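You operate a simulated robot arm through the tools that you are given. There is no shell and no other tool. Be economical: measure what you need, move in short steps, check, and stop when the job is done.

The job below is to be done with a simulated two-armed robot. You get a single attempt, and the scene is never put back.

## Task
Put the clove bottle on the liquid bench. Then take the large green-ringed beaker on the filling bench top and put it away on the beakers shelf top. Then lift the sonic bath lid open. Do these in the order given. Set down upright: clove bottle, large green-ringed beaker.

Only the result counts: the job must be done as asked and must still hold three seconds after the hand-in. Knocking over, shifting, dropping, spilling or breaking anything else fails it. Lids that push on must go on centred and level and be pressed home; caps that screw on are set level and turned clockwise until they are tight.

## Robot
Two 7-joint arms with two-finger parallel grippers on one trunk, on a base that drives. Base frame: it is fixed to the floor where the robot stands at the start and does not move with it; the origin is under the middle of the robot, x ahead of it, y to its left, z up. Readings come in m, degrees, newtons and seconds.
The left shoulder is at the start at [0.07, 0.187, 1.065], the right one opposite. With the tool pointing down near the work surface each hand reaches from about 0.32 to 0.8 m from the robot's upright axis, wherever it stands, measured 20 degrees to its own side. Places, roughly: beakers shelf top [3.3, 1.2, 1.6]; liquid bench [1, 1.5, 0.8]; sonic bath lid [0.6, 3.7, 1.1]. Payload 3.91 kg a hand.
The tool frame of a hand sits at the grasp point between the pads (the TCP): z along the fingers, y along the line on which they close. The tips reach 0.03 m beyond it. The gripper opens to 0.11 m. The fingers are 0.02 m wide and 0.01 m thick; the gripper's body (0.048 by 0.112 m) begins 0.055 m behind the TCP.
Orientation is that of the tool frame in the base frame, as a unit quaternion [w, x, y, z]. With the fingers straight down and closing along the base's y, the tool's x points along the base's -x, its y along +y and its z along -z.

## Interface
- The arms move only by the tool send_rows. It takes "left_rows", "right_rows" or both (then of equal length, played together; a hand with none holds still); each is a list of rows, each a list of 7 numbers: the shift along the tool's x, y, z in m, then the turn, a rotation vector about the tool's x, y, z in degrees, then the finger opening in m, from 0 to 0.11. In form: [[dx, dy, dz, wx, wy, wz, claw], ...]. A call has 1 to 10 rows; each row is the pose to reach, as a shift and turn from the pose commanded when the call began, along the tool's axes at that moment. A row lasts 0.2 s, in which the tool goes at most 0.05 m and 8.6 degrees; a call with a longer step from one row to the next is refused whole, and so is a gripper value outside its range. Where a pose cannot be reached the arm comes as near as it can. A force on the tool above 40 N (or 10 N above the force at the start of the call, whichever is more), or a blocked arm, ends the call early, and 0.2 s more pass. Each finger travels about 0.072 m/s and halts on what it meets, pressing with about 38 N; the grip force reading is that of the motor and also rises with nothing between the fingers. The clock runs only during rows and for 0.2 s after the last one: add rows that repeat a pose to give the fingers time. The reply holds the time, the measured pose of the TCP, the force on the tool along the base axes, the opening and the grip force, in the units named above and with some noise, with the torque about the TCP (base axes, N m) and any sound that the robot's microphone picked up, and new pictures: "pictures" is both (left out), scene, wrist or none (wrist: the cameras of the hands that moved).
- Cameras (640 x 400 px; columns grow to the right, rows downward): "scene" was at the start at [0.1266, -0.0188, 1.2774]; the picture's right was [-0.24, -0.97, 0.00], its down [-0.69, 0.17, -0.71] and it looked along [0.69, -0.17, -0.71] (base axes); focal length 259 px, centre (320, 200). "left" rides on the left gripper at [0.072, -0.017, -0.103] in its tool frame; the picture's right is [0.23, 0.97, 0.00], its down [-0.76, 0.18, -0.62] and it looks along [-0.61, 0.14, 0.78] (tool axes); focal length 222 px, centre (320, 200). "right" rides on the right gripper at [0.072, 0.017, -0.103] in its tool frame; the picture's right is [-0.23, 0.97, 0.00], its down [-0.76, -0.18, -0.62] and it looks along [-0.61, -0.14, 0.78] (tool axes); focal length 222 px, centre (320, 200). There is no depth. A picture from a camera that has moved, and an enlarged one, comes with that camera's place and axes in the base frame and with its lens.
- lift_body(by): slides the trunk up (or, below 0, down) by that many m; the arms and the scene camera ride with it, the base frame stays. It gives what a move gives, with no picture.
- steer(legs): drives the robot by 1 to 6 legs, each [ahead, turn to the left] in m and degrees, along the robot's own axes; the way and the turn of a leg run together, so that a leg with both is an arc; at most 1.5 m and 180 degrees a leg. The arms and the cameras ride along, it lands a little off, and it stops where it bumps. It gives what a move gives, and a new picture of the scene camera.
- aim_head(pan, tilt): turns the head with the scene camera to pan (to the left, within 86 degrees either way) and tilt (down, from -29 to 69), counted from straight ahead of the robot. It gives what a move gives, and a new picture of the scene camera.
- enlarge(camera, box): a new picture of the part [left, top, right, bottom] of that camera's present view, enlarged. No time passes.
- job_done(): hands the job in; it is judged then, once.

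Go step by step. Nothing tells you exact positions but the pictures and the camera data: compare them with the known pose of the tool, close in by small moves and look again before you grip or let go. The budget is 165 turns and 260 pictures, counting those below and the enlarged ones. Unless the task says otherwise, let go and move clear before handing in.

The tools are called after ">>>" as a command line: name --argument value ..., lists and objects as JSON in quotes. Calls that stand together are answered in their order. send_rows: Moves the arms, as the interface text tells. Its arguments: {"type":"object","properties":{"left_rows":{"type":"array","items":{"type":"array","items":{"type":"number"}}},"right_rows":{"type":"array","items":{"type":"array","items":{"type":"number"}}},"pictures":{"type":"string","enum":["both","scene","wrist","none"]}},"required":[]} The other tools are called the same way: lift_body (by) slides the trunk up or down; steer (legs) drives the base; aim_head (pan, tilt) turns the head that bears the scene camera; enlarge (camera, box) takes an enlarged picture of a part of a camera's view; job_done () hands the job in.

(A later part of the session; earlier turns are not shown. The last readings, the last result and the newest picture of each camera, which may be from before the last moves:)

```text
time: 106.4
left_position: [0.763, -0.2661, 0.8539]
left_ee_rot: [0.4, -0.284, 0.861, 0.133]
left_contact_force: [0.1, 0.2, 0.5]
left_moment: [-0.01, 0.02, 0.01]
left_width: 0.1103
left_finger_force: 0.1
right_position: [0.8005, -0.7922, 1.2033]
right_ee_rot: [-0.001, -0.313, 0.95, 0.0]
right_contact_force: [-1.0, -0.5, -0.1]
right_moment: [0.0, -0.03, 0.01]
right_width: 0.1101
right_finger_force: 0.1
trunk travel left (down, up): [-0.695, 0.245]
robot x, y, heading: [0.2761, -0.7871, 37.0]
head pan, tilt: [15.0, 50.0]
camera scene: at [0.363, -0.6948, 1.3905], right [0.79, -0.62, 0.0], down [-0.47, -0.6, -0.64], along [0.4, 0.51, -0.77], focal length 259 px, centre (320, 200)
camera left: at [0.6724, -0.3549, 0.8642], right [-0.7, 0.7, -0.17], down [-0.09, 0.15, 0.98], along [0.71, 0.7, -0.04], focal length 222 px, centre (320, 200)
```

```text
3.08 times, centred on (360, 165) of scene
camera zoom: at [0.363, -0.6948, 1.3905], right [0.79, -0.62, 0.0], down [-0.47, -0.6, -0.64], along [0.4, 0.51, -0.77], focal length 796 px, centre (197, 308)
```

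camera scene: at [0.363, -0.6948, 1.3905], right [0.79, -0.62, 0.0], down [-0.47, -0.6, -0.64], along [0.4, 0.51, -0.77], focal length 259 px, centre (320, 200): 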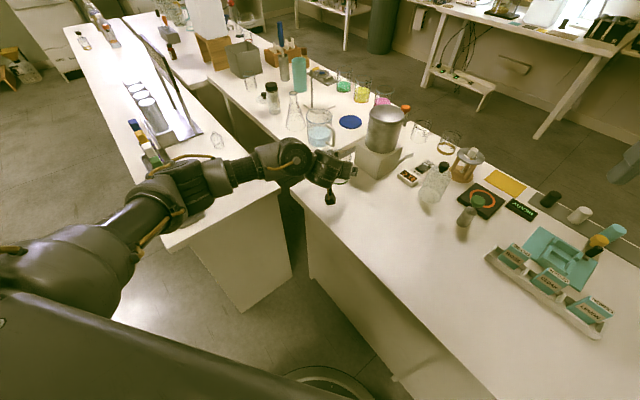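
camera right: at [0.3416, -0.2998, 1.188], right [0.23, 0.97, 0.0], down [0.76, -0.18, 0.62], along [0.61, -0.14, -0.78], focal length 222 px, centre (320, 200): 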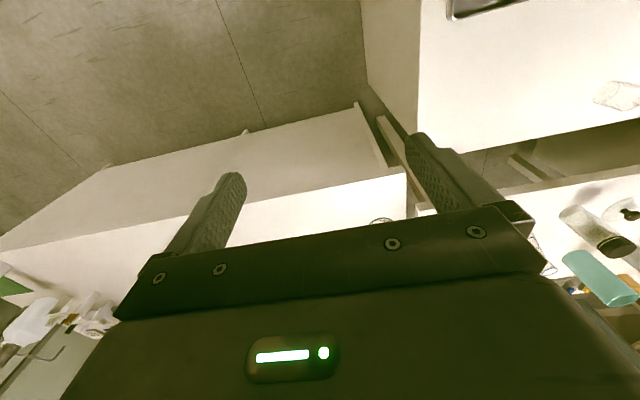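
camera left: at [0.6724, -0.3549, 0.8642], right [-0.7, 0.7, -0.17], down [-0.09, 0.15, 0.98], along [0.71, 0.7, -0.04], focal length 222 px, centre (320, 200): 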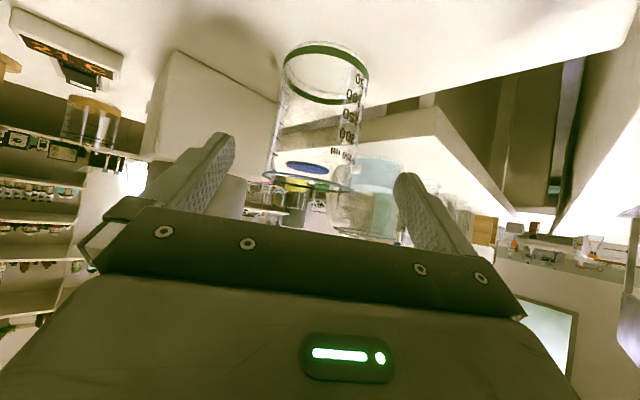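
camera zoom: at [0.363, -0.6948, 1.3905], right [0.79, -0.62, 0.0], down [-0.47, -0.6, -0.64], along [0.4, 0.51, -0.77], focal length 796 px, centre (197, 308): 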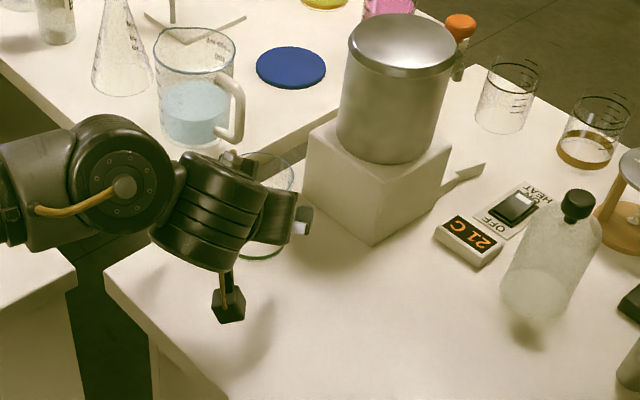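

The beaker lies centred between the fingers. I advance the rest and close gently.

>>> send_rows --left_rows '[[0, 0, 0.03, 0, 0, 0, 0.11], [0, 0, 0.055, 0, 0, 0, 0.11], [0, 0, 0.062, 0, 0, 0, 0.11], [0, 0, 0.062, 0, 0, 0, 0.09], [0, 0, 0.062, 0, 0, 0, 0.07], [0, 0, 0.062, 0, 0, 0, 0.05], [0, 0, 0.062, 0, 0, 0, 0.05], [0, 0, 0.062, 0, 0, 0, 0.05]]'

>>> enlarge --camera "scene" --box '[280, 100, 440, 230]'

```text
time: 108.2
left_position: [0.8007, -0.238, 0.8144]
left_ee_rot: [0.401, -0.284, 0.861, 0.132]
left_contact_force: [0.4, -0.8, 0.4]
left_moment: [-0.04, 0.02, 0.0]
left_width: 0.0702
left_finger_force: 38.0
right_position: [0.7999, -0.7907, 1.2033]
right_ee_rot: [0.0, -0.313, 0.95, -0.001]
right_contact_force: [-0.4, 0.8, 0.2]
right_moment: [0.01, 0.03, 0.0]
right_width: 0.11
right_finger_force: 0.0
trunk travel left (down, up): [-0.695, 0.245]
robot x, y, heading: [0.2767, -0.7839, 36.6]
head pan, tilt: [15.0, 50.0]
camera scene: at [0.3625, -0.694, 1.3905], right [0.79, -0.62, 0.0], down [-0.47, -0.6, -0.64], along [0.4, 0.5, -0.77], focal length 259 px, centre (320, 200)
camera left: at [0.7103, -0.3267, 0.8248], right [-0.7, 0.7, -0.17], down [-0.09, 0.15, 0.98], along [0.71, 0.7, -0.04], focal length 222 px, centre (320, 200)
```

scene: 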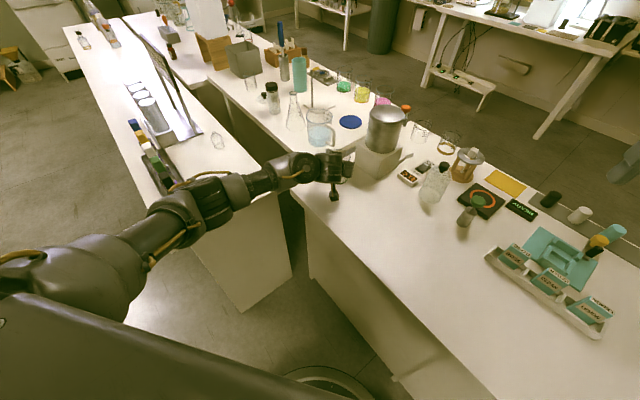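
left: 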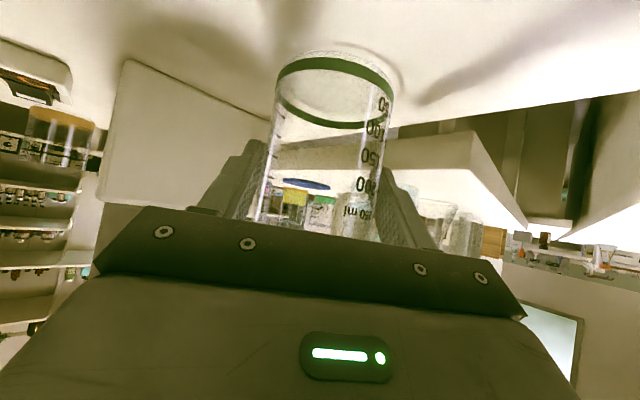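

```text
3.08 times, centred on (360, 165) of scene
camera zoom: at [0.3625, -0.694, 1.3905], right [0.79, -0.62, 0.0], down [-0.47, -0.6, -0.64], along [0.4, 0.5, -0.77], focal length 796 px, centre (197, 308)
```

zoom: 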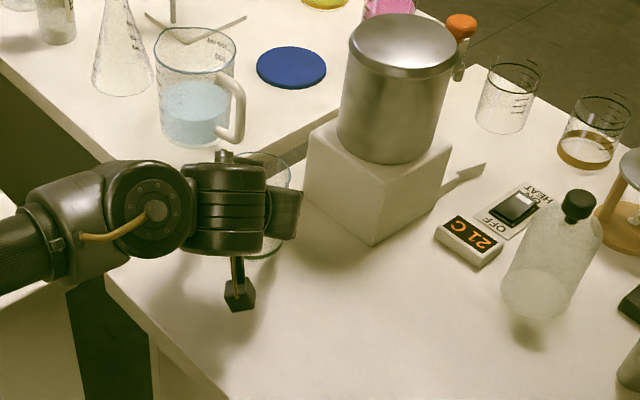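

Gripped at 70 mm. I lift it straight up with the trunk.

>>> lift_body --by 0.244

>>> send_rows --left_rows '[[0.02, 0.0, -0.03, 0, 0, 0, 0.05], [0.03, 0.0, -0.065, 0, 0, 0, 0.05], [0.03, 0.0, -0.1, 0, 0, 0, 0.05], [0.03, 0.0, -0.14, 0, 0, 0, 0.05], [0.03, 0.0, -0.18, 0, 0, 0, 0.05], [0.03, 0, -0.22, 0, 0, 0, 0.05]]'

```text
time: 110.7
left_position: [0.8019, -0.2384, 1.0579]
left_ee_rot: [0.4, -0.285, 0.861, 0.134]
left_contact_force: [-0.5, 0.5, -0.6]
left_moment: [0.03, 0.02, 0.0]
left_width: 0.0698
left_finger_force: 38.0
right_position: [0.8011, -0.7889, 1.4472]
right_ee_rot: [0.0, -0.313, 0.95, 0.0]
right_contact_force: [0.1, 0.1, -0.1]
right_moment: [0.01, -0.01, -0.01]
right_width: 0.11
right_finger_force: 0.0
trunk travel left (down, up): [-0.939, 0.001]
robot x, y, heading: [0.2772, -0.7863, 37.0]
head pan, tilt: [15.0, 50.0]
```

```text
time: 112.1
left_position: [0.6527, -0.3495, 1.1776]
left_ee_rot: [0.4, -0.285, 0.861, 0.133]
left_contact_force: [-0.1, 0.0, -0.3]
left_moment: [0.02, 0.03, 0.04]
left_width: 0.0698
left_finger_force: 38.1
right_position: [0.8009, -0.7916, 1.4466]
right_ee_rot: [0.0, -0.313, 0.95, 0.0]
right_contact_force: [0.1, -0.3, -0.3]
right_moment: [-0.01, -0.02, -0.03]
right_width: 0.11
right_finger_force: 0.0
trunk travel left (down, up): [-0.939, 0.001]
robot x, y, heading: [0.2775, -0.7896, 36.6]
head pan, tilt: [15.0, 50.0]
camera scene: at [0.3622, -0.695, 1.6345], right [0.79, -0.62, 0.0], down [-0.47, -0.6, -0.64], along [0.4, 0.51, -0.77], focal length 259 px, centre (320, 200)
camera left: at [0.5625, -0.4376, 1.188], right [-0.7, 0.7, -0.17], down [-0.09, 0.15, 0.98], along [0.71, 0.7, -0.04], focal length 222 px, centre (320, 200)
```

scene: 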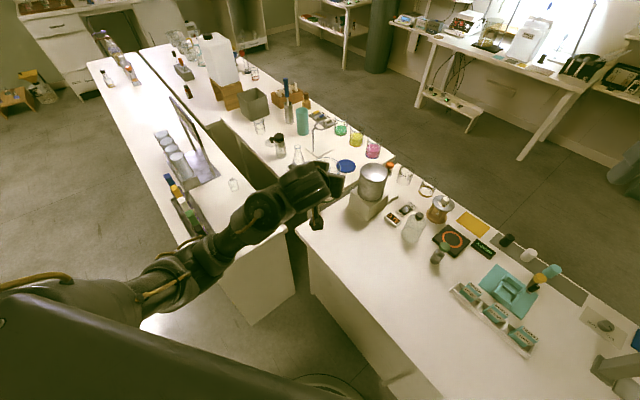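
left: 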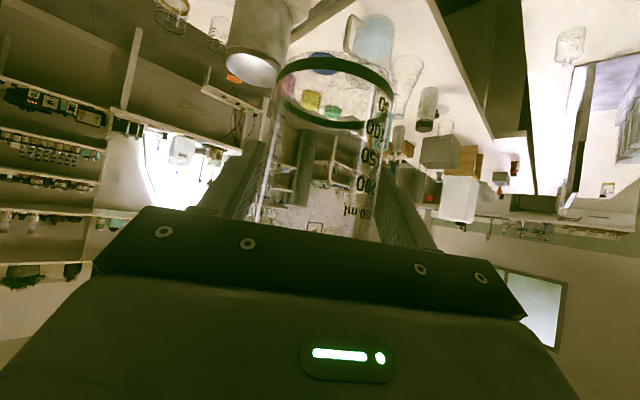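

The beaker is held upright. The way round the right end of this bench (y≈-1.7) into the far aisle looks free; I first drive down along the bench.

>>> steer --legs '[[0, -132], [1.45, 0], [0, 95]]'

>>> aim_head --pan 0 --tilt 25

```text
time: 129.0
left_position: [0.6689, -2.18, 1.1768]
left_ee_rot: [0.421, 0.027, 0.907, -0.013]
left_contact_force: [0.1, -0.7, -1.7]
left_moment: [0.01, 0.01, -0.02]
left_width: 0.07
left_finger_force: 37.7
right_position: [0.4978, -2.613, 1.448]
right_ee_rot: [0.0, 0.03, 1.0, 0.0]
right_contact_force: [0.0, 0.4, -0.3]
right_moment: [0.03, 0.01, 0.02]
right_width: 0.1101
right_finger_force: 0.1
trunk travel left (down, up): [-0.939, 0.001]
robot x, y, heading: [0.0956, -2.2741, -3.0]
head pan, tilt: [15.0, 50.0]
camera scene: at [0.2221, -2.2602, 1.6345], right [0.2, -0.98, 0.0], down [-0.75, -0.16, -0.64], along [0.63, 0.13, -0.77], focal length 259 px, centre (320, 200)
```

scene: 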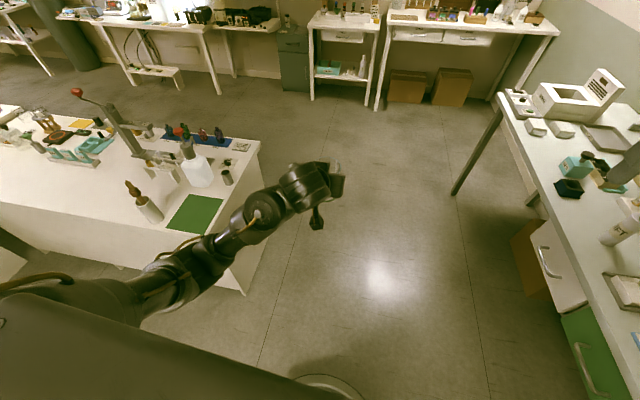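

```text
time: 129.9
left_position: [0.6692, -2.181, 1.1767]
left_ee_rot: [0.422, 0.027, 0.906, -0.013]
left_contact_force: [0.0, -0.3, -1.8]
left_moment: [0.0, 0.01, 0.0]
left_width: 0.0698
left_finger_force: 37.8
right_position: [0.4975, -2.6123, 1.4478]
right_ee_rot: [0.0, 0.03, 1.0, 0.0]
right_contact_force: [0.0, 0.2, 0.0]
right_moment: [0.01, 0.01, -0.03]
right_width: 0.1099
right_finger_force: 0.0
trunk travel left (down, up): [-0.939, 0.001]
robot x, y, heading: [0.0975, -2.2731, -3.3]
head pan, tilt: [0.0, 25.0]
camera scene: at [0.2388, -2.2803, 1.6719], right [-0.06, -1.0, 0.0], down [-0.42, 0.02, -0.91], along [0.9, -0.05, -0.42], focal length 259 px, centre (320, 200)
```

scene: 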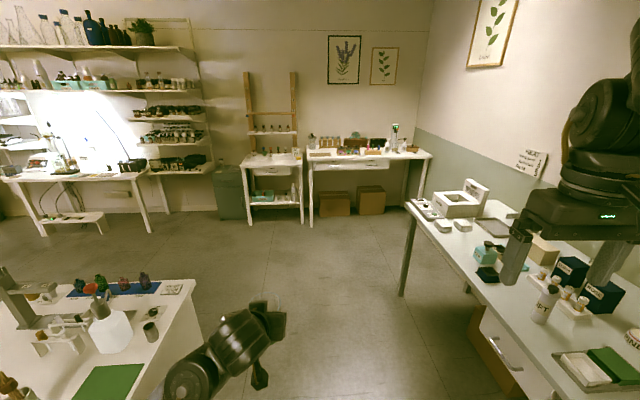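

The far aisle (x≈1.3–2.9) is wide and clear. I drive through it towards the beakers shelf.

>>> steer --legs '[[1.0, 0], [0.95, 0], [0, 93.5], [1.5, 0], [1.5, 0]]'

>>> aim_head --pan -40 --tilt 5

```text
time: 157.8
left_position: [1.9593, 1.1437, 1.178]
left_ee_rot: [-0.298, 0.643, -0.639, -0.299]
left_contact_force: [0.3, -0.2, -0.9]
left_moment: [0.01, 0.02, 0.0]
left_width: 0.0694
left_finger_force: 38.8
right_position: [2.4025, 1.0022, 1.4474]
right_ee_rot: [0.0, 0.71, -0.704, 0.0]
right_contact_force: [0.8, -0.8, -0.9]
right_moment: [0.0, 0.03, 0.0]
right_width: 0.1099
right_finger_force: 0.0
trunk travel left (down, up): [-0.939, 0.001]
robot x, y, heading: [2.0918, 0.5842, 91.0]
head pan, tilt: [0.0, 25.0]
camera scene: at [2.0869, 0.7256, 1.6721], right [1.0, 0.01, 0.0], down [0.0, -0.42, -0.91], along [-0.01, 0.91, -0.42], focal length 259 px, centre (320, 200)
```

scene: 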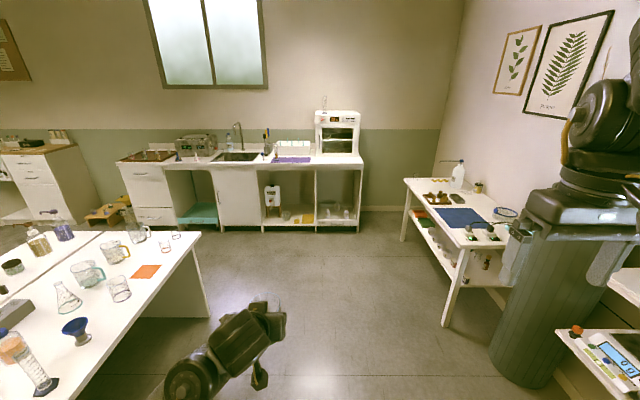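

```text
time: 158.9
left_position: [1.9601, 1.1445, 1.1761]
left_ee_rot: [-0.297, 0.643, -0.639, -0.3]
left_contact_force: [0.7, -0.1, -0.9]
left_moment: [0.01, -0.02, -0.02]
left_width: 0.0697
left_finger_force: 37.7
right_position: [2.4026, 1.0026, 1.4477]
right_ee_rot: [0.0, 0.71, -0.704, 0.0]
right_contact_force: [0.3, -0.5, -0.1]
right_moment: [0.01, 0.0, 0.0]
right_width: 0.11
right_finger_force: 0.0
trunk travel left (down, up): [-0.939, 0.001]
robot x, y, heading: [2.0868, 0.5816, 90.6]
head pan, tilt: [-40.0, 5.0]
camera scene: at [2.146, 0.7052, 1.7044], right [0.77, -0.63, 0.0], down [-0.06, -0.07, -1.0], along [0.63, 0.77, -0.09], focal length 259 px, centre (320, 200)
```

scene: 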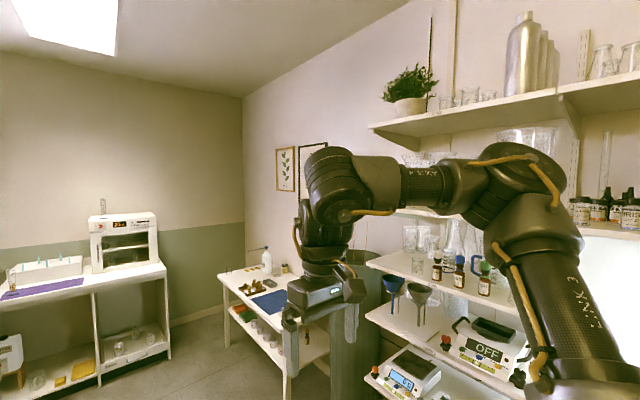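

I align with the shelf's y position and turn to face it.

>>> steer --legs '[[0.45, 0], [0, -90.8]]'

>>> aim_head --pan 5 --tilt 5

>>> enlarge --camera "scene" --box '[150, 60, 470, 260]'

```text
time: 165.4
left_position: [2.6512, 1.1456, 1.1761]
left_ee_rot: [0.422, 0.004, 0.907, -0.002]
left_contact_force: [-0.1, 0.4, -1.4]
left_moment: [-0.01, 0.02, 0.0]
left_width: 0.0695
left_finger_force: 38.0
right_position: [2.5039, 0.7039, 1.4481]
right_ee_rot: [0.0, 0.003, 1.0, 0.0]
right_contact_force: [-0.6, 0.7, -0.8]
right_moment: [-0.01, 0.01, 0.01]
right_width: 0.1099
right_finger_force: 0.1
trunk travel left (down, up): [-0.939, 0.001]
robot x, y, heading: [2.0885, 1.0202, -0.2]
head pan, tilt: [-40.0, 5.0]
camera scene: at [2.206, 0.9639, 1.7044], right [-0.65, -0.76, 0.0], down [-0.07, 0.06, -1.0], along [0.76, -0.64, -0.09], focal length 259 px, centre (320, 200)
```

scene: 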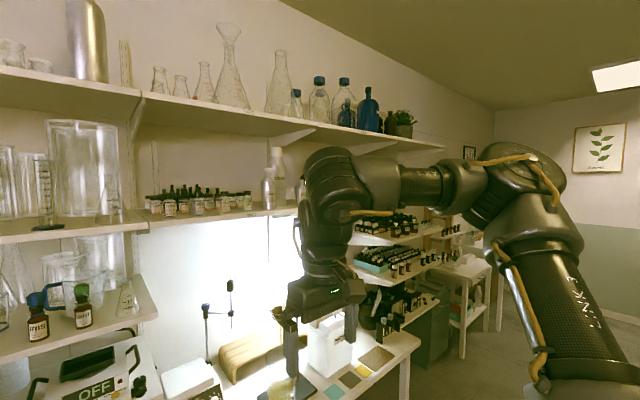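

```text
time: 166.5
left_position: [2.6529, 1.1434, 1.1757]
left_ee_rot: [0.421, 0.005, 0.907, -0.003]
left_contact_force: [-0.7, 0.0, -0.3]
left_moment: [0.0, 0.04, 0.03]
left_width: 0.0695
left_finger_force: 39.1
right_position: [2.5025, 0.7045, 1.4481]
right_ee_rot: [0.0, 0.004, 1.0, 0.001]
right_contact_force: [0.3, 0.5, -0.1]
right_moment: [-0.03, -0.01, -0.02]
right_width: 0.1101
right_finger_force: 0.2
trunk travel left (down, up): [-0.939, 0.001]
robot x, y, heading: [2.0845, 1.0224, -0.2]
head pan, tilt: [5.0, 5.0]
camera scene: at [2.2273, 1.0304, 1.7044], right [0.08, -1.0, 0.0], down [-0.09, -0.01, -1.0], along [0.99, 0.08, -0.09], focal length 259 px, centre (320, 200)
```

scene: 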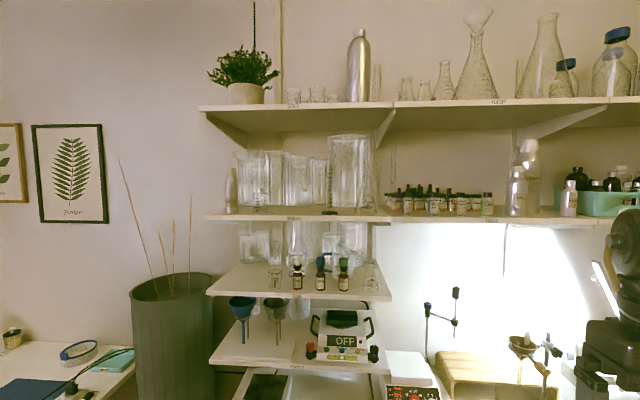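

```text
2.00 times, centred on (310, 160) of scene
camera zoom: at [2.2273, 1.0304, 1.7044], right [0.08, -1.0, 0.0], down [-0.09, -0.01, -1.0], along [0.99, 0.08, -0.09], focal length 518 px, centre (340, 280)
```

zoom: 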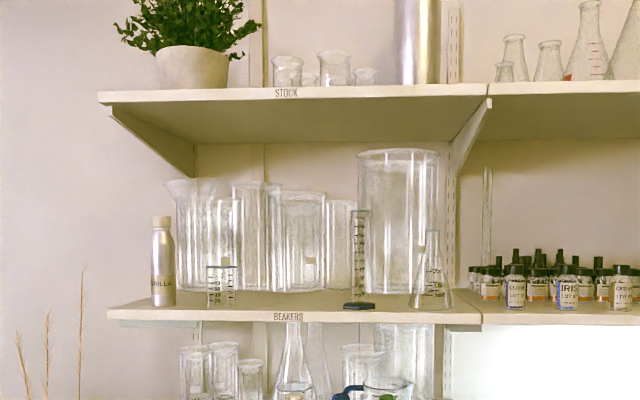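

The shelf edge is marked BEAKERS; a free gap lies at y≈1.09–1.27 near its front edge (x≈3.0, z≈1.6). I raise the hand off to the left, so I can look at the gap from nearer.

>>> send_rows --left_rows '[[-0.034, 0.02, -0.028, 0, 0, 0, 0.05], [-0.068, 0.04, -0.056, 0, 0, 0, 0.05], [-0.102, 0.06, -0.084, 0, 0, 0, 0.05], [-0.136, 0.08, -0.112, 0, 0, 0, 0.05], [-0.17, 0.1, -0.14, 0, 0, 0, 0.05], [-0.204, 0.12, -0.168, 0, 0, 0, 0.05], [-0.238, 0.14, -0.196, 0, 0, 0, 0.05], [-0.272, 0.16, -0.224, 0, 0, 0, 0.05], [-0.306, 0.18, -0.252, 0, 0, 0, 0.05], [-0.34, 0.2, -0.28, 0, 0, 0, 0.05]]' --pictures "wrist"

>>> aim_head --pan 8 --tilt 5

```text
time: 167.4
left_position: [2.6588, 1.2074, 1.3048]
left_ee_rot: [0.423, -0.006, 0.906, -0.008]
left_contact_force: [11.6, -22.4, -6.6]
left_moment: [0.45, -0.76, 3.49]
left_width: 0.0696
left_finger_force: 37.6
left hand out of reach, approached as far as the arm can: row 3, 4
right_position: [2.5032, 0.7051, 1.4466]
right_ee_rot: [0.0, 0.003, 1.0, 0.0]
right_contact_force: [0.9, 0.8, 0.4]
right_moment: [0.0, 0.01, 0.02]
right_width: 0.11
right_finger_force: 0.0
trunk travel left (down, up): [-0.939, 0.001]
robot x, y, heading: [2.091, 1.0189, -0.1]
head pan, tilt: [5.0, 5.0]
stopped in row 4 (left hand): the force on the tool passed its limit (the readings are from after the stop); the commanded pose is now the measured one
camera left: at [2.5337, 1.1892, 1.3153], right [-0.15, 0.97, -0.19], down [0.01, 0.2, 0.98], along [0.99, 0.15, -0.04], focal length 222 px, centre (320, 200)
```

left: 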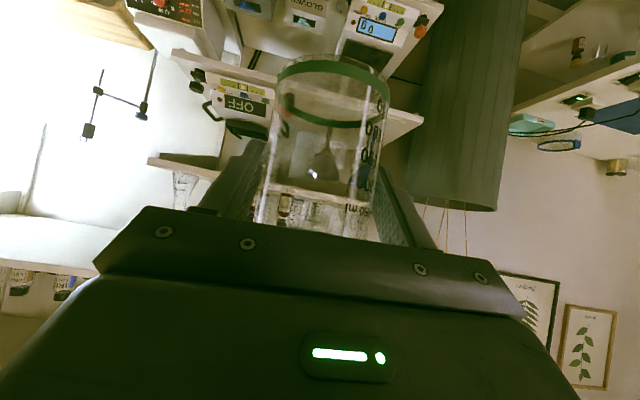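

```text
time: 168.0
left_position: [2.6587, 1.208, 1.3055]
left_ee_rot: [0.423, -0.005, 0.906, -0.007]
left_contact_force: [17.4, -37.0, -12.6]
left_moment: [0.73, -1.49, 5.82]
left_width: 0.0696
left_finger_force: 38.3
right_position: [2.503, 0.7058, 1.4478]
right_ee_rot: [0.0, 0.003, 1.0, 0.0]
right_contact_force: [-0.5, 1.4, 0.5]
right_moment: [0.0, -0.02, -0.01]
right_width: 0.11
right_finger_force: 0.1
trunk travel left (down, up): [-0.939, 0.001]
robot x, y, heading: [2.0889, 1.0154, -0.1]
head pan, tilt: [8.0, 5.0]
camera scene: at [2.227, 1.0354, 1.7044], right [0.13, -0.99, 0.0], down [-0.09, -0.01, -1.0], along [0.99, 0.13, -0.09], focal length 259 px, centre (320, 200)
```

scene: 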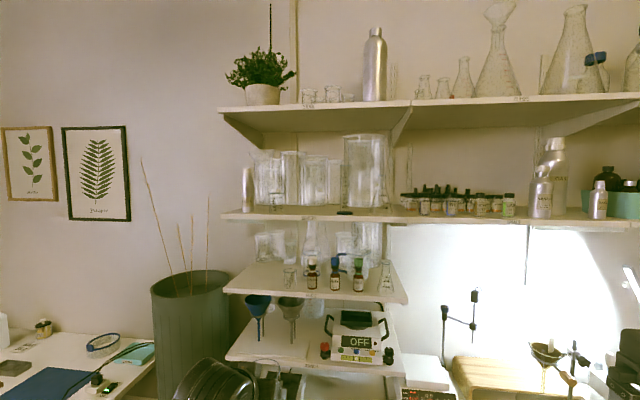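

The hand met a resistance (likely the arm folding against itself); I back off along the path.

>>> send_rows --left_rows '[[0.02, -0.015, 0.017, 0, 0, 0, 0.05], [0.05, -0.035, 0.045, 0, 0, 0, 0.05], [0.08, -0.06, 0.07, 0, 0, 0, 0.05], [0.08, -0.06, 0.07, 0, 0, 0, 0.05]]' --pictures "none"

>>> aim_head --pan 50 --tilt 45

```text
time: 169.0
left_position: [2.6635, 1.1462, 1.202]
left_ee_rot: [0.423, -0.005, 0.906, -0.006]
left_contact_force: [0.5, 0.3, -0.7]
left_moment: [0.0, -0.01, 0.03]
left_width: 0.0697
left_finger_force: 37.9
right_position: [2.5039, 0.7032, 1.4477]
right_ee_rot: [0.0, 0.004, 1.0, 0.001]
right_contact_force: [-0.7, 0.5, -0.2]
right_moment: [-0.01, 0.01, -0.01]
right_width: 0.11
right_finger_force: 0.0
trunk travel left (down, up): [-0.939, 0.001]
robot x, y, heading: [2.0895, 1.0212, -0.4]
head pan, tilt: [8.0, 5.0]
```

```text
time: 170.1
left_position: [2.6639, 1.1458, 1.2034]
left_ee_rot: [0.423, -0.005, 0.906, -0.007]
left_contact_force: [0.6, 0.4, -0.6]
left_moment: [0.0, 0.03, -0.02]
left_width: 0.0692
left_finger_force: 38.1
right_position: [2.5035, 0.7044, 1.4481]
right_ee_rot: [0.001, 0.003, 1.0, 0.0]
right_contact_force: [0.5, 0.3, 0.4]
right_moment: [0.05, 0.02, 0.03]
right_width: 0.1099
right_finger_force: 0.1
trunk travel left (down, up): [-0.939, 0.001]
robot x, y, heading: [2.0865, 1.0222, -0.2]
head pan, tilt: [50.0, 45.0]
camera scene: at [2.1885, 1.0848, 1.6415], right [0.76, -0.65, 0.0], down [-0.46, -0.54, -0.71], along [0.46, 0.54, -0.71], focal length 259 px, centre (320, 200)
```

scene: 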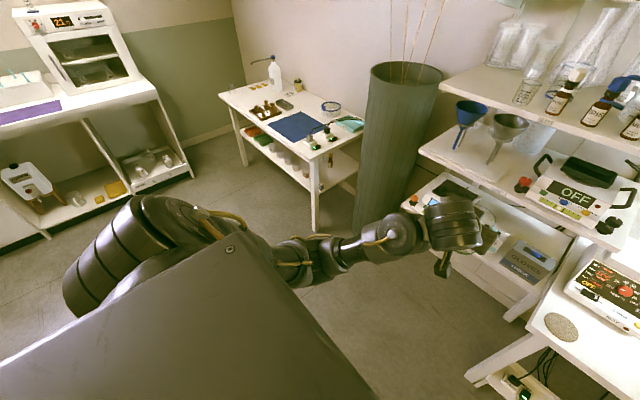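

The elbow folds when raised so close in. I back the robot away, then extend the arm forward before raising it.

>>> steer --legs '[[-0.3, 0]]'

>>> send_rows --left_rows '[[-0.0257, 0, 0.0306, 0, 0, 0, 0.05], [-0.0514, 0, 0.0613, 0, 0, 0, 0.05], [-0.0836, 0, 0.0996, 0, 0, 0, 0.05], [-0.114, 0, 0.074, 0, 0, 0, 0.05], [-0.145, 0, 0.048, 0, 0, 0, 0.05], [-0.175, 0, 0.0224, 0, 0, 0, 0.05], [-0.206, 0, -0.003, 0, 0, 0, 0.05], [-0.237, 0, -0.029, 0, 0, 0, 0.05]]' --pictures "scene"

```text
time: 172.2
left_position: [2.3647, 1.1521, 1.2022]
left_ee_rot: [0.422, -0.009, 0.907, -0.004]
left_contact_force: [-0.3, -0.2, -0.3]
left_moment: [-0.03, 0.03, 0.0]
left_width: 0.0696
left_finger_force: 37.6
right_position: [2.2079, 0.7088, 1.4467]
right_ee_rot: [-0.002, -0.001, 1.0, 0.0]
right_contact_force: [0.1, -0.5, 0.4]
right_moment: [-0.02, 0.02, 0.01]
right_width: 0.1099
right_finger_force: 0.0
trunk travel left (down, up): [-0.939, 0.001]
robot x, y, heading: [1.7916, 1.0219, 0.2]
head pan, tilt: [50.0, 45.0]
camera scene: at [1.8904, 1.0856, 1.6412], right [0.77, -0.64, 0.0], down [-0.45, -0.54, -0.71], along [0.45, 0.54, -0.71], focal length 259 px, centre (320, 200)
```

scene: 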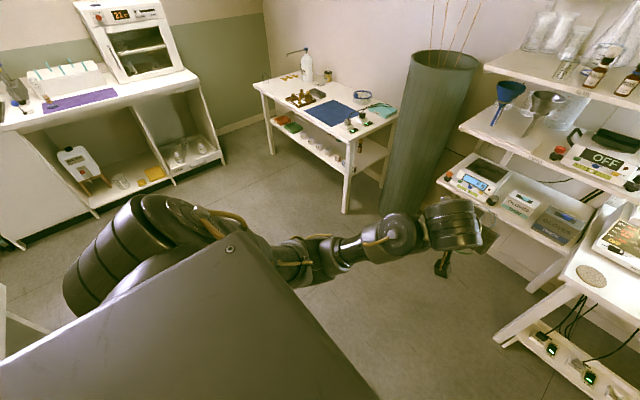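

```text
time: 174.0
left_position: [2.4921, 1.1487, 1.4014]
left_ee_rot: [0.424, -0.008, 0.906, -0.004]
left_contact_force: [-0.2, -0.4, -1.7]
left_moment: [0.03, -0.02, 0.01]
left_width: 0.0697
left_finger_force: 38.1
right_position: [2.2073, 0.7069, 1.447]
right_ee_rot: [0.0, -0.002, 1.0, 0.0]
right_contact_force: [-0.1, 0.4, 1.0]
right_moment: [0.0, 0.03, 0.03]
right_width: 0.1099
right_finger_force: 0.0
trunk travel left (down, up): [-0.939, 0.001]
robot x, y, heading: [1.7893, 1.0199, 0.3]
head pan, tilt: [50.0, 45.0]
camera scene: at [1.8872, 1.0846, 1.6414], right [0.77, -0.64, 0.0], down [-0.45, -0.54, -0.71], along [0.45, 0.54, -0.71], focal length 259 px, centre (320, 200)
```

scene: 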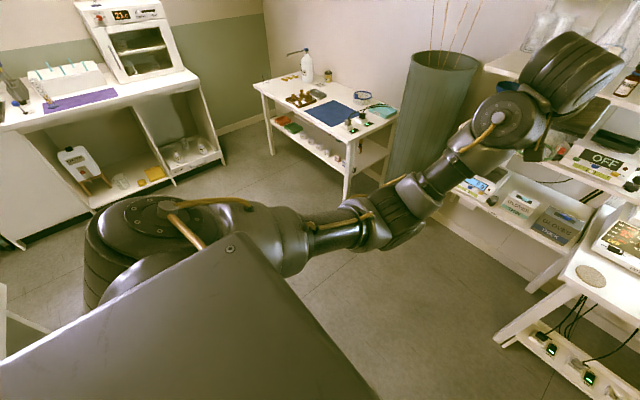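

Works. I raise further to about z 1.70.

>>> send_rows --left_rows '[[-0.0368, 0, -0.0309, 0, 0, 0, 0.05], [-0.0735, 0, -0.0617, 0, 0, 0, 0.05], [-0.11, 0, -0.0926, 0, 0, 0, 0.05], [-0.147, 0, -0.1235, 0, 0, 0, 0.05], [-0.184, 0, -0.1543, 0, 0, 0, 0.05], [-0.22, 0, -0.185, 0, 0, 0, 0.05], [-0.234, 0, -0.196, 0, 0, 0, 0.05]]' --pictures "wrist"

>>> aim_head --pan 5 --tilt 5

```text
time: 174.7
left_position: [2.4944, 1.1541, 1.5289]
left_ee_rot: [0.426, -0.012, 0.904, -0.007]
left_contact_force: [13.9, -10.9, -4.4]
left_moment: [0.25, -0.46, 1.79]
left_width: 0.0696
left_finger_force: 37.9
right_position: [2.2062, 0.7065, 1.4475]
right_ee_rot: [0.0, -0.001, 1.0, -0.001]
right_contact_force: [-0.4, -0.1, 0.8]
right_moment: [0.02, -0.01, 0.02]
right_width: 0.1098
right_finger_force: 0.1
trunk travel left (down, up): [-0.939, 0.001]
robot x, y, heading: [1.7916, 1.0203, 0.1]
head pan, tilt: [50.0, 45.0]
stopped in row 3 (left hand): the force on the tool passed its limit (the readings are from after the stop); the commanded pose is now the measured one
camera left: at [2.3684, 1.1356, 1.5386], right [-0.16, 0.97, -0.2], down [0.0, 0.2, 0.98], along [0.99, 0.16, -0.03], focal length 222 px, centre (320, 200)
```

left: 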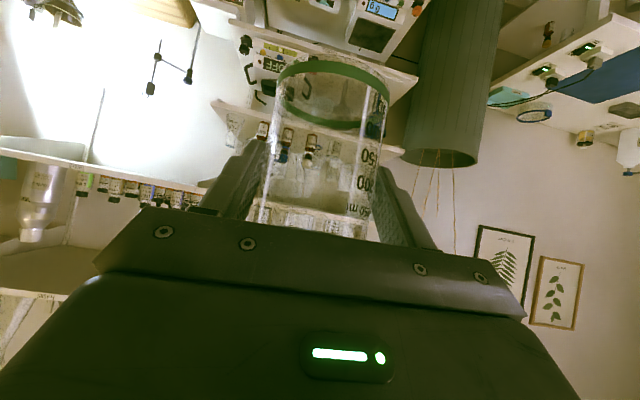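

```text
time: 175.8
left_position: [2.4933, 1.1565, 1.5281]
left_ee_rot: [0.426, -0.011, 0.904, -0.007]
left_contact_force: [17.4, -24.8, -10.4]
left_moment: [0.46, -1.21, 3.91]
left_width: 0.0694
left_finger_force: 37.5
right_position: [2.2061, 0.7069, 1.4475]
right_ee_rot: [0.0, -0.002, 1.0, 0.0]
right_contact_force: [-0.1, 0.1, -0.3]
right_moment: [0.0, -0.02, 0.02]
right_width: 0.1101
right_finger_force: 0.1
trunk travel left (down, up): [-0.939, 0.001]
robot x, y, heading: [1.7879, 1.0236, 0.3]
head pan, tilt: [5.0, 5.0]
camera scene: at [1.9269, 1.0315, 1.7044], right [0.09, -1.0, 0.0], down [-0.09, -0.01, -1.0], along [0.99, 0.09, -0.09], focal length 259 px, centre (320, 200)
```

scene: 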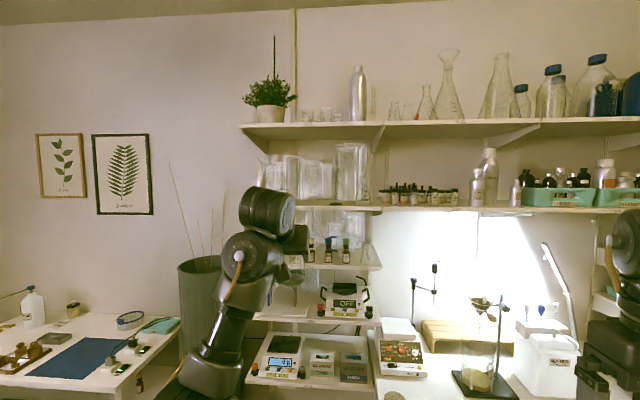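

The folded wrist is touching its own forearm, so I lower a bit, stretch further forward and then go up with the arm straighter.

>>> send_rows --left_rows '[[0.03, 0, 0.0257, 0, 0, 0, 0.05], [0.06, 0, 0.051, 0, 0, 0, 0.05], [0.034, 0, 0.0816, 0, 0, 0, 0.05], [0.008, 0, 0.112, 0, 0, 0, 0.05], [0.002, 0, 0.12, 0, 0, 0, 0.05]]' --pictures "none"

>>> send_rows --left_rows '[[-0.03, 0, -0.0257, 0, 0, 0, 0.05], [-0.06, 0, -0.0514, 0, 0, 0, 0.05], [-0.09, 0, -0.077, 0, 0, 0, 0.05]]' --pictures "scene"

```text
time: 177.1
left_position: [2.5824, 1.1582, 1.4521]
left_ee_rot: [0.427, -0.01, 0.904, -0.006]
left_contact_force: [-0.2, -0.3, -0.7]
left_moment: [0.02, 0.01, -0.02]
left_width: 0.0696
left_finger_force: 38.3
right_position: [2.2064, 0.7078, 1.4477]
right_ee_rot: [0.001, 0.0, 1.0, -0.001]
right_contact_force: [1.0, -0.6, 0.0]
right_moment: [0.01, -0.02, 0.0]
right_width: 0.1098
right_finger_force: 0.0
trunk travel left (down, up): [-0.939, 0.001]
robot x, y, heading: [1.7887, 1.0183, 0.4]
head pan, tilt: [5.0, 5.0]
```

```text
time: 177.8
left_position: [2.5791, 1.1569, 1.5702]
left_ee_rot: [0.426, -0.011, 0.904, -0.007]
left_contact_force: [0.4, -0.7, -1.1]
left_moment: [-0.04, 0.03, 0.01]
left_width: 0.0695
left_finger_force: 38.2
right_position: [2.205, 0.7076, 1.4478]
right_ee_rot: [0.0, -0.001, 1.0, 0.001]
right_contact_force: [-0.8, 0.3, 0.2]
right_moment: [0.0, 0.0, 0.03]
right_width: 0.1101
right_finger_force: 0.0
trunk travel left (down, up): [-0.939, 0.001]
robot x, y, heading: [1.7892, 1.0207, 0.1]
head pan, tilt: [5.0, 5.0]
camera scene: at [1.9256, 1.0314, 1.7044], right [0.09, -1.0, 0.0], down [-0.09, -0.01, -1.0], along [0.99, 0.09, -0.09], focal length 259 px, centre (320, 200)
```

scene: 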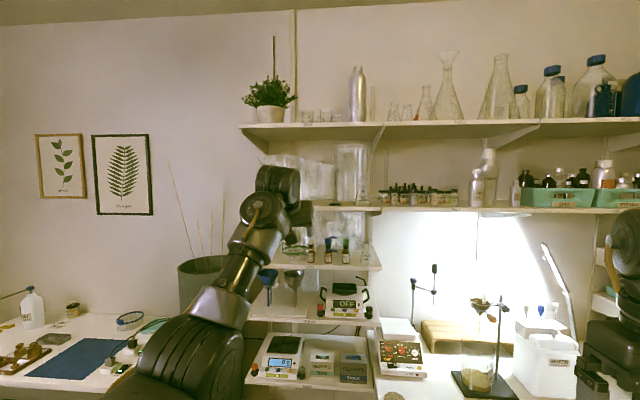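

No contact now. I continue up to about z 1.69.

>>> send_rows --left_rows '[[-0.03, 0, -0.0257, 0, 0, 0, 0.05], [-0.06, 0, -0.0514, 0, 0, 0, 0.05], [-0.092, 0, -0.077, 0, 0, 0, 0.05]]' --pictures "both"

```text
time: 178.7
left_position: [2.5722, 1.1614, 1.6779]
left_ee_rot: [0.428, -0.01, 0.904, -0.007]
left_contact_force: [-0.4, -0.2, -0.6]
left_moment: [0.0, 0.03, -0.03]
left_width: 0.0694
left_finger_force: 37.9
left hand out of reach, approached as far as the arm can: row 3
right_position: [2.2038, 0.7068, 1.448]
right_ee_rot: [0.001, -0.001, 1.0, 0.0]
right_contact_force: [-0.3, -0.3, 0.2]
right_moment: [-0.03, 0.03, -0.02]
right_width: 0.1098
right_finger_force: 0.1
trunk travel left (down, up): [-0.939, 0.001]
robot x, y, heading: [1.7863, 1.0206, 0.3]
head pan, tilt: [5.0, 5.0]
camera scene: at [1.9236, 1.031, 1.7046], right [0.09, -1.0, 0.0], down [-0.08, -0.01, -1.0], along [0.99, 0.09, -0.09], focal length 259 px, centre (320, 200)
camera left: at [2.4458, 1.1435, 1.6876], right [-0.16, 0.97, -0.2], down [0.0, 0.2, 0.98], along [0.99, 0.15, -0.03], focal length 222 px, centre (320, 200)
```

scene: 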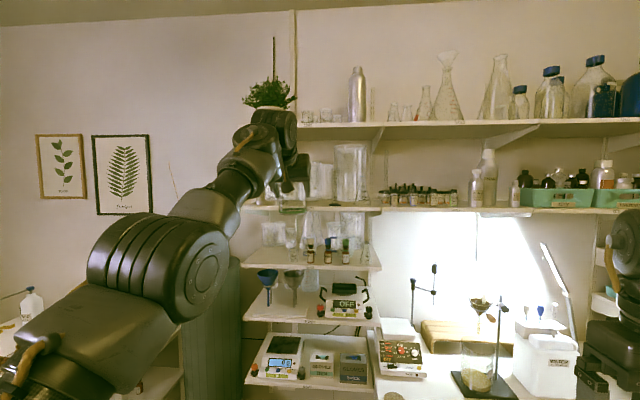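
left: 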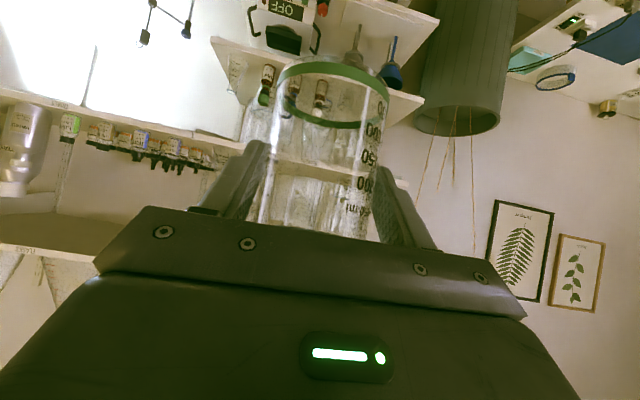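

I measure the shelf edge's height precisely with enlarged views.

>>> enlarge --camera "scene" --box '[230, 100, 400, 220]'

>>> enlarge --camera "left" --box '[200, 50, 440, 220]'

```text
3.33 times, centred on (315, 160) of scene
camera zoom: at [1.9236, 1.031, 1.7046], right [0.09, -1.0, 0.0], down [-0.08, -0.01, -1.0], along [0.99, 0.09, -0.09], focal length 863 px, centre (337, 333)
```

zoom: 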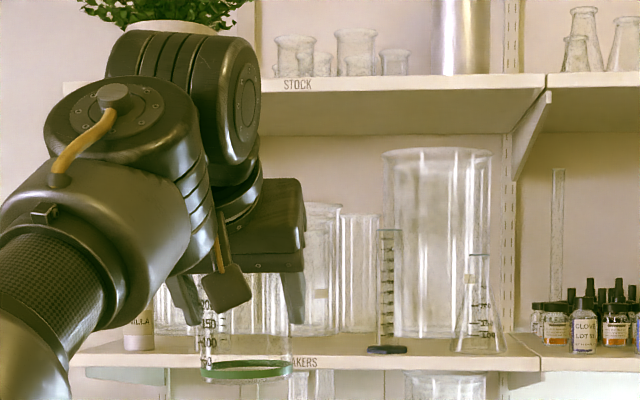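

```text
2.35 times, centred on (320, 135) of left
camera zoom: at [2.4458, 1.1435, 1.6876], right [-0.16, 0.97, -0.2], down [0.0, 0.2, 0.98], along [0.99, 0.15, -0.03], focal length 523 px, centre (320, 353)
```

zoom: 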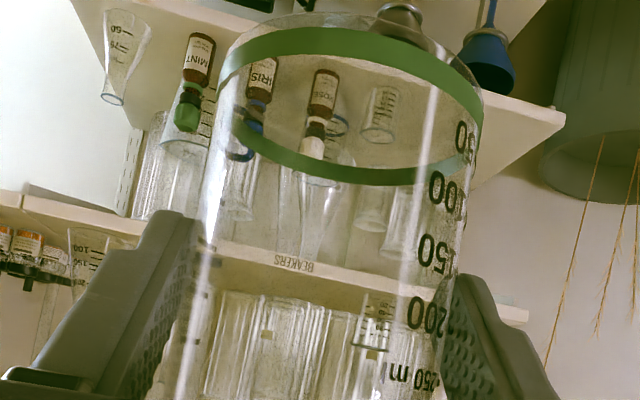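

The shelf edge is at roughly x 3.0–3.15, z ≈1.58–1.59. I approach by 0.22 m and measure again.

>>> steer --legs '[[0.22, 0]]'

>>> enlarge --camera "scene" --box '[190, 60, 430, 230]'

>>> enlarge --camera "left" --box '[120, 40, 520, 260]'

```text
time: 180.3
left_position: [2.7927, 1.1613, 1.6797]
left_ee_rot: [0.428, -0.009, 0.903, -0.008]
left_contact_force: [-0.6, -0.2, -0.1]
left_moment: [-0.01, 0.01, 0.0]
left_width: 0.0693
left_finger_force: 38.1
right_position: [2.422, 0.7057, 1.4484]
right_ee_rot: [0.002, 0.002, 1.0, 0.001]
right_contact_force: [-0.9, 0.6, 0.1]
right_moment: [0.01, -0.07, 0.04]
right_width: 0.1098
right_finger_force: 0.0
trunk travel left (down, up): [-0.939, 0.001]
robot x, y, heading: [2.0113, 1.0196, 0.2]
head pan, tilt: [5.0, 5.0]
camera scene: at [2.1441, 1.032, 1.705], right [0.09, -1.0, 0.0], down [-0.08, -0.01, -1.0], along [0.99, 0.09, -0.08], focal length 259 px, centre (320, 200)
```

scene: 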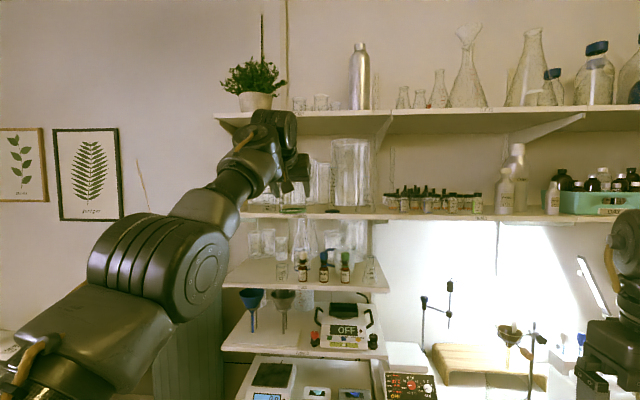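

```text
2.35 times, centred on (310, 145) of scene
camera zoom: at [2.1441, 1.032, 1.705], right [0.09, -1.0, 0.0], down [-0.08, -0.01, -1.0], along [0.99, 0.09, -0.08], focal length 609 px, centre (344, 329)
```

zoom: 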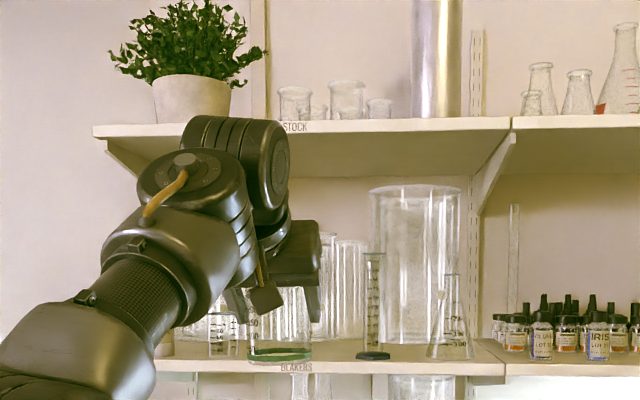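

```text
1.60 times, centred on (320, 150) of left
camera zoom: at [2.6667, 1.1428, 1.689], right [-0.15, 0.97, -0.2], down [0.0, 0.2, 0.98], along [0.99, 0.15, -0.03], focal length 355 px, centre (320, 280)
```

zoom: 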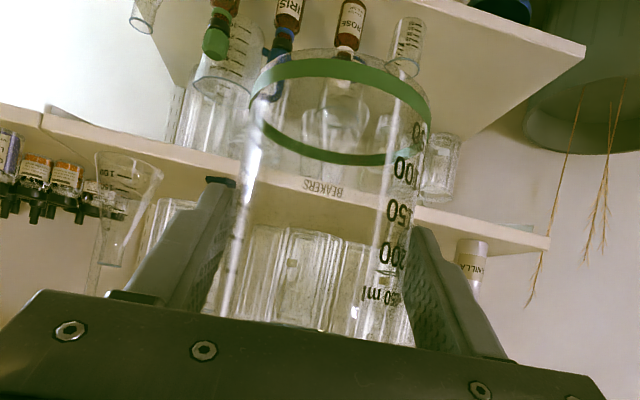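

Shelf edge: x≈3.065, top z≈1.585; free spot centred near (3.13, 1.187). I shift the hand slightly left, then drive in slowly.

>>> send_rows --left_rows '[[0, 0.013, 0, 0, 0, 0, 0.05], [0, 0.025, 0, 0, 0, 0, 0.05]]' --pictures "none"

>>> steer --legs '[[0.19, 0]]'

>>> enlarge --camera "scene" --box '[190, 60, 430, 230]'

>>> enlarge --camera "left" --box '[80, 0, 560, 260]'

```text
time: 180.9
left_position: [2.7947, 1.1874, 1.6757]
left_ee_rot: [0.427, -0.009, 0.904, -0.008]
left_contact_force: [0.4, 0.5, -1.2]
left_moment: [0.0, 0.04, -0.01]
left_width: 0.0693
left_finger_force: 38.3
right_position: [2.4259, 0.7078, 1.4491]
right_ee_rot: [0.001, 0.001, 1.0, -0.001]
right_contact_force: [-1.1, 0.0, 0.3]
right_moment: [-0.02, -0.01, 0.0]
right_width: 0.1101
right_finger_force: 0.1
trunk travel left (down, up): [-0.939, 0.001]
robot x, y, heading: [2.0091, 1.0184, 0.1]
head pan, tilt: [5.0, 5.0]
```

```text
time: 182.5
left_position: [2.9753, 1.1853, 1.6785]
left_ee_rot: [0.429, -0.009, 0.903, -0.008]
left_contact_force: [-0.6, -1.5, -0.5]
left_moment: [0.01, -0.04, -0.03]
left_width: 0.0693
left_finger_force: 37.9
right_position: [2.6066, 0.7067, 1.4496]
right_ee_rot: [0.002, 0.002, 1.0, -0.001]
right_contact_force: [-0.9, -0.3, -1.2]
right_moment: [-0.01, -0.01, -0.02]
right_width: 0.1101
right_finger_force: 0.1
trunk travel left (down, up): [-0.939, 0.001]
robot x, y, heading: [2.1963, 1.0211, -0.1]
head pan, tilt: [5.0, 5.0]
camera scene: at [2.3274, 1.032, 1.705], right [0.09, -1.0, 0.0], down [-0.08, -0.01, -1.0], along [0.99, 0.09, -0.08], focal length 259 px, centre (320, 200)
```

scene: 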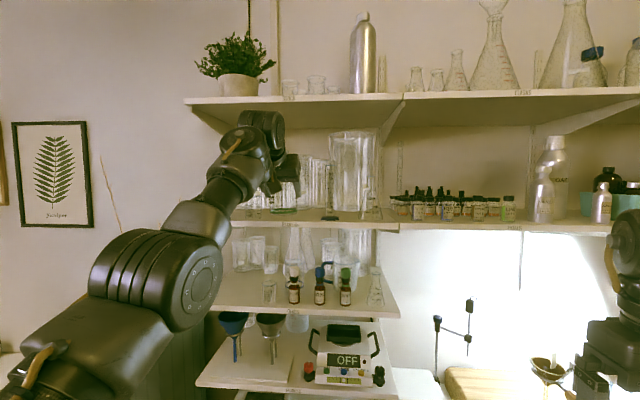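

```text
2.35 times, centred on (310, 145) of scene
camera zoom: at [2.3274, 1.032, 1.705], right [0.09, -1.0, 0.0], down [-0.08, -0.01, -1.0], along [0.99, 0.09, -0.08], focal length 609 px, centre (344, 329)
```

zoom: 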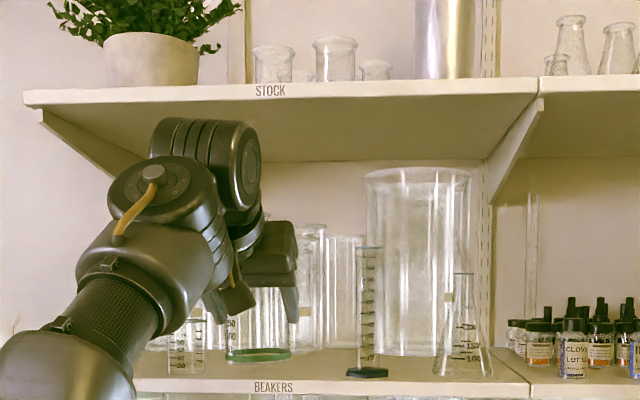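

```text
1.33 times, centred on (320, 130) of left
camera zoom: at [2.8498, 1.1669, 1.6881], right [-0.15, 0.97, -0.2], down [0.0, 0.2, 0.98], along [0.99, 0.15, -0.03], focal length 296 px, centre (320, 293)
```

zoom: 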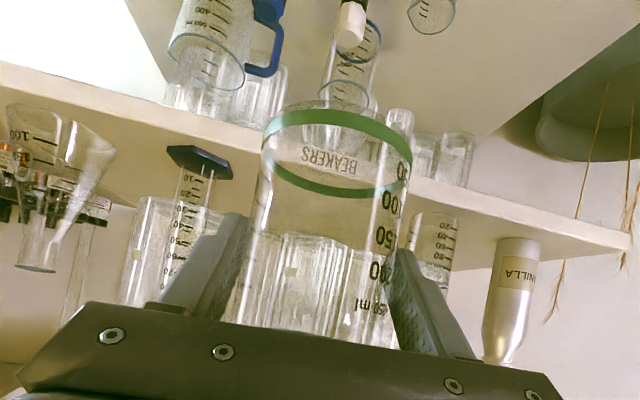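

The refined edge is x≈3.11, with free space y 1.10–1.29; the hand at y 1.185 is centred. I drive in so the beaker sits about 6 cm behind the edge.

>>> steer --legs '[[0.2, 0]]'

>>> enlarge --camera "scene" --box '[170, 60, 450, 250]'

>>> enlarge --camera "left" --box '[80, 0, 560, 260]'

```text
time: 184.1
left_position: [3.1734, 1.1818, 1.68]
left_ee_rot: [0.429, -0.007, 0.903, -0.009]
left_contact_force: [0.0, 0.3, -0.7]
left_moment: [0.01, 0.05, -0.02]
left_width: 0.0693
left_finger_force: 37.5
right_position: [2.8029, 0.7043, 1.4492]
right_ee_rot: [0.003, 0.004, 1.0, 0.001]
right_contact_force: [-0.1, 0.3, 0.0]
right_moment: [0.0, -0.02, -0.01]
right_width: 0.1103
right_finger_force: 0.0
trunk travel left (down, up): [-0.939, 0.001]
robot x, y, heading: [2.3895, 1.0202, -0.2]
head pan, tilt: [5.0, 5.0]
camera scene: at [2.5259, 1.031, 1.705], right [0.08, -1.0, 0.0], down [-0.08, -0.01, -1.0], along [0.99, 0.08, -0.08], focal length 259 px, centre (320, 200)
```

scene: 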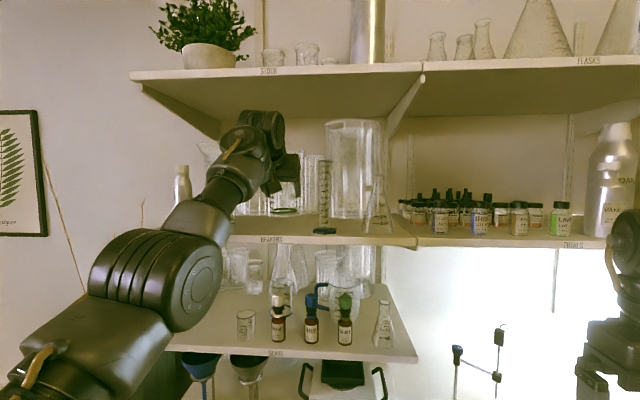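

```text
2.11 times, centred on (310, 155) of scene
camera zoom: at [2.5259, 1.031, 1.705], right [0.08, -1.0, 0.0], down [-0.08, -0.01, -1.0], along [0.99, 0.08, -0.08], focal length 545 px, centre (341, 295)
```

zoom: 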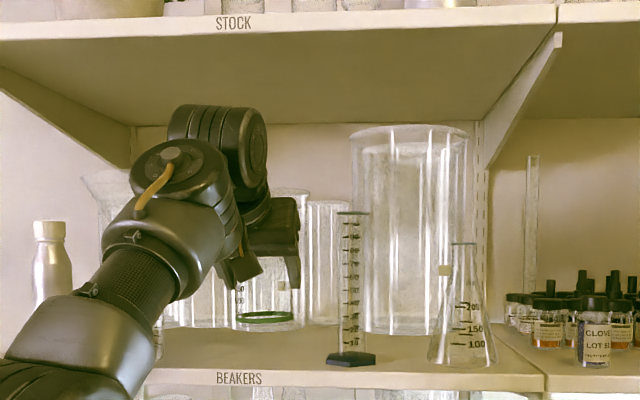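

```text
1.33 times, centred on (320, 130) of left
camera zoom: at [3.0486, 1.1638, 1.6884], right [-0.15, 0.97, -0.2], down [0.0, 0.2, 0.98], along [0.99, 0.15, -0.03], focal length 296 px, centre (320, 293)
```

zoom: 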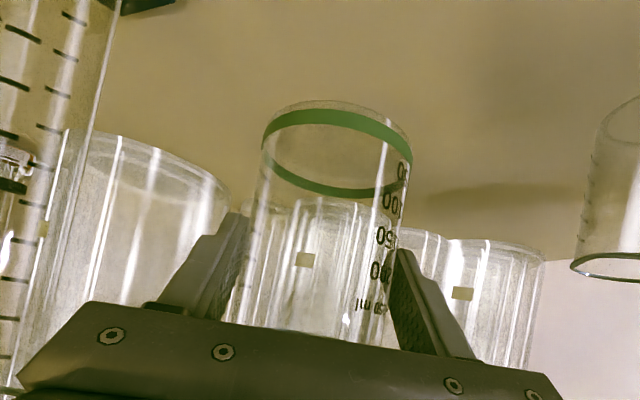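

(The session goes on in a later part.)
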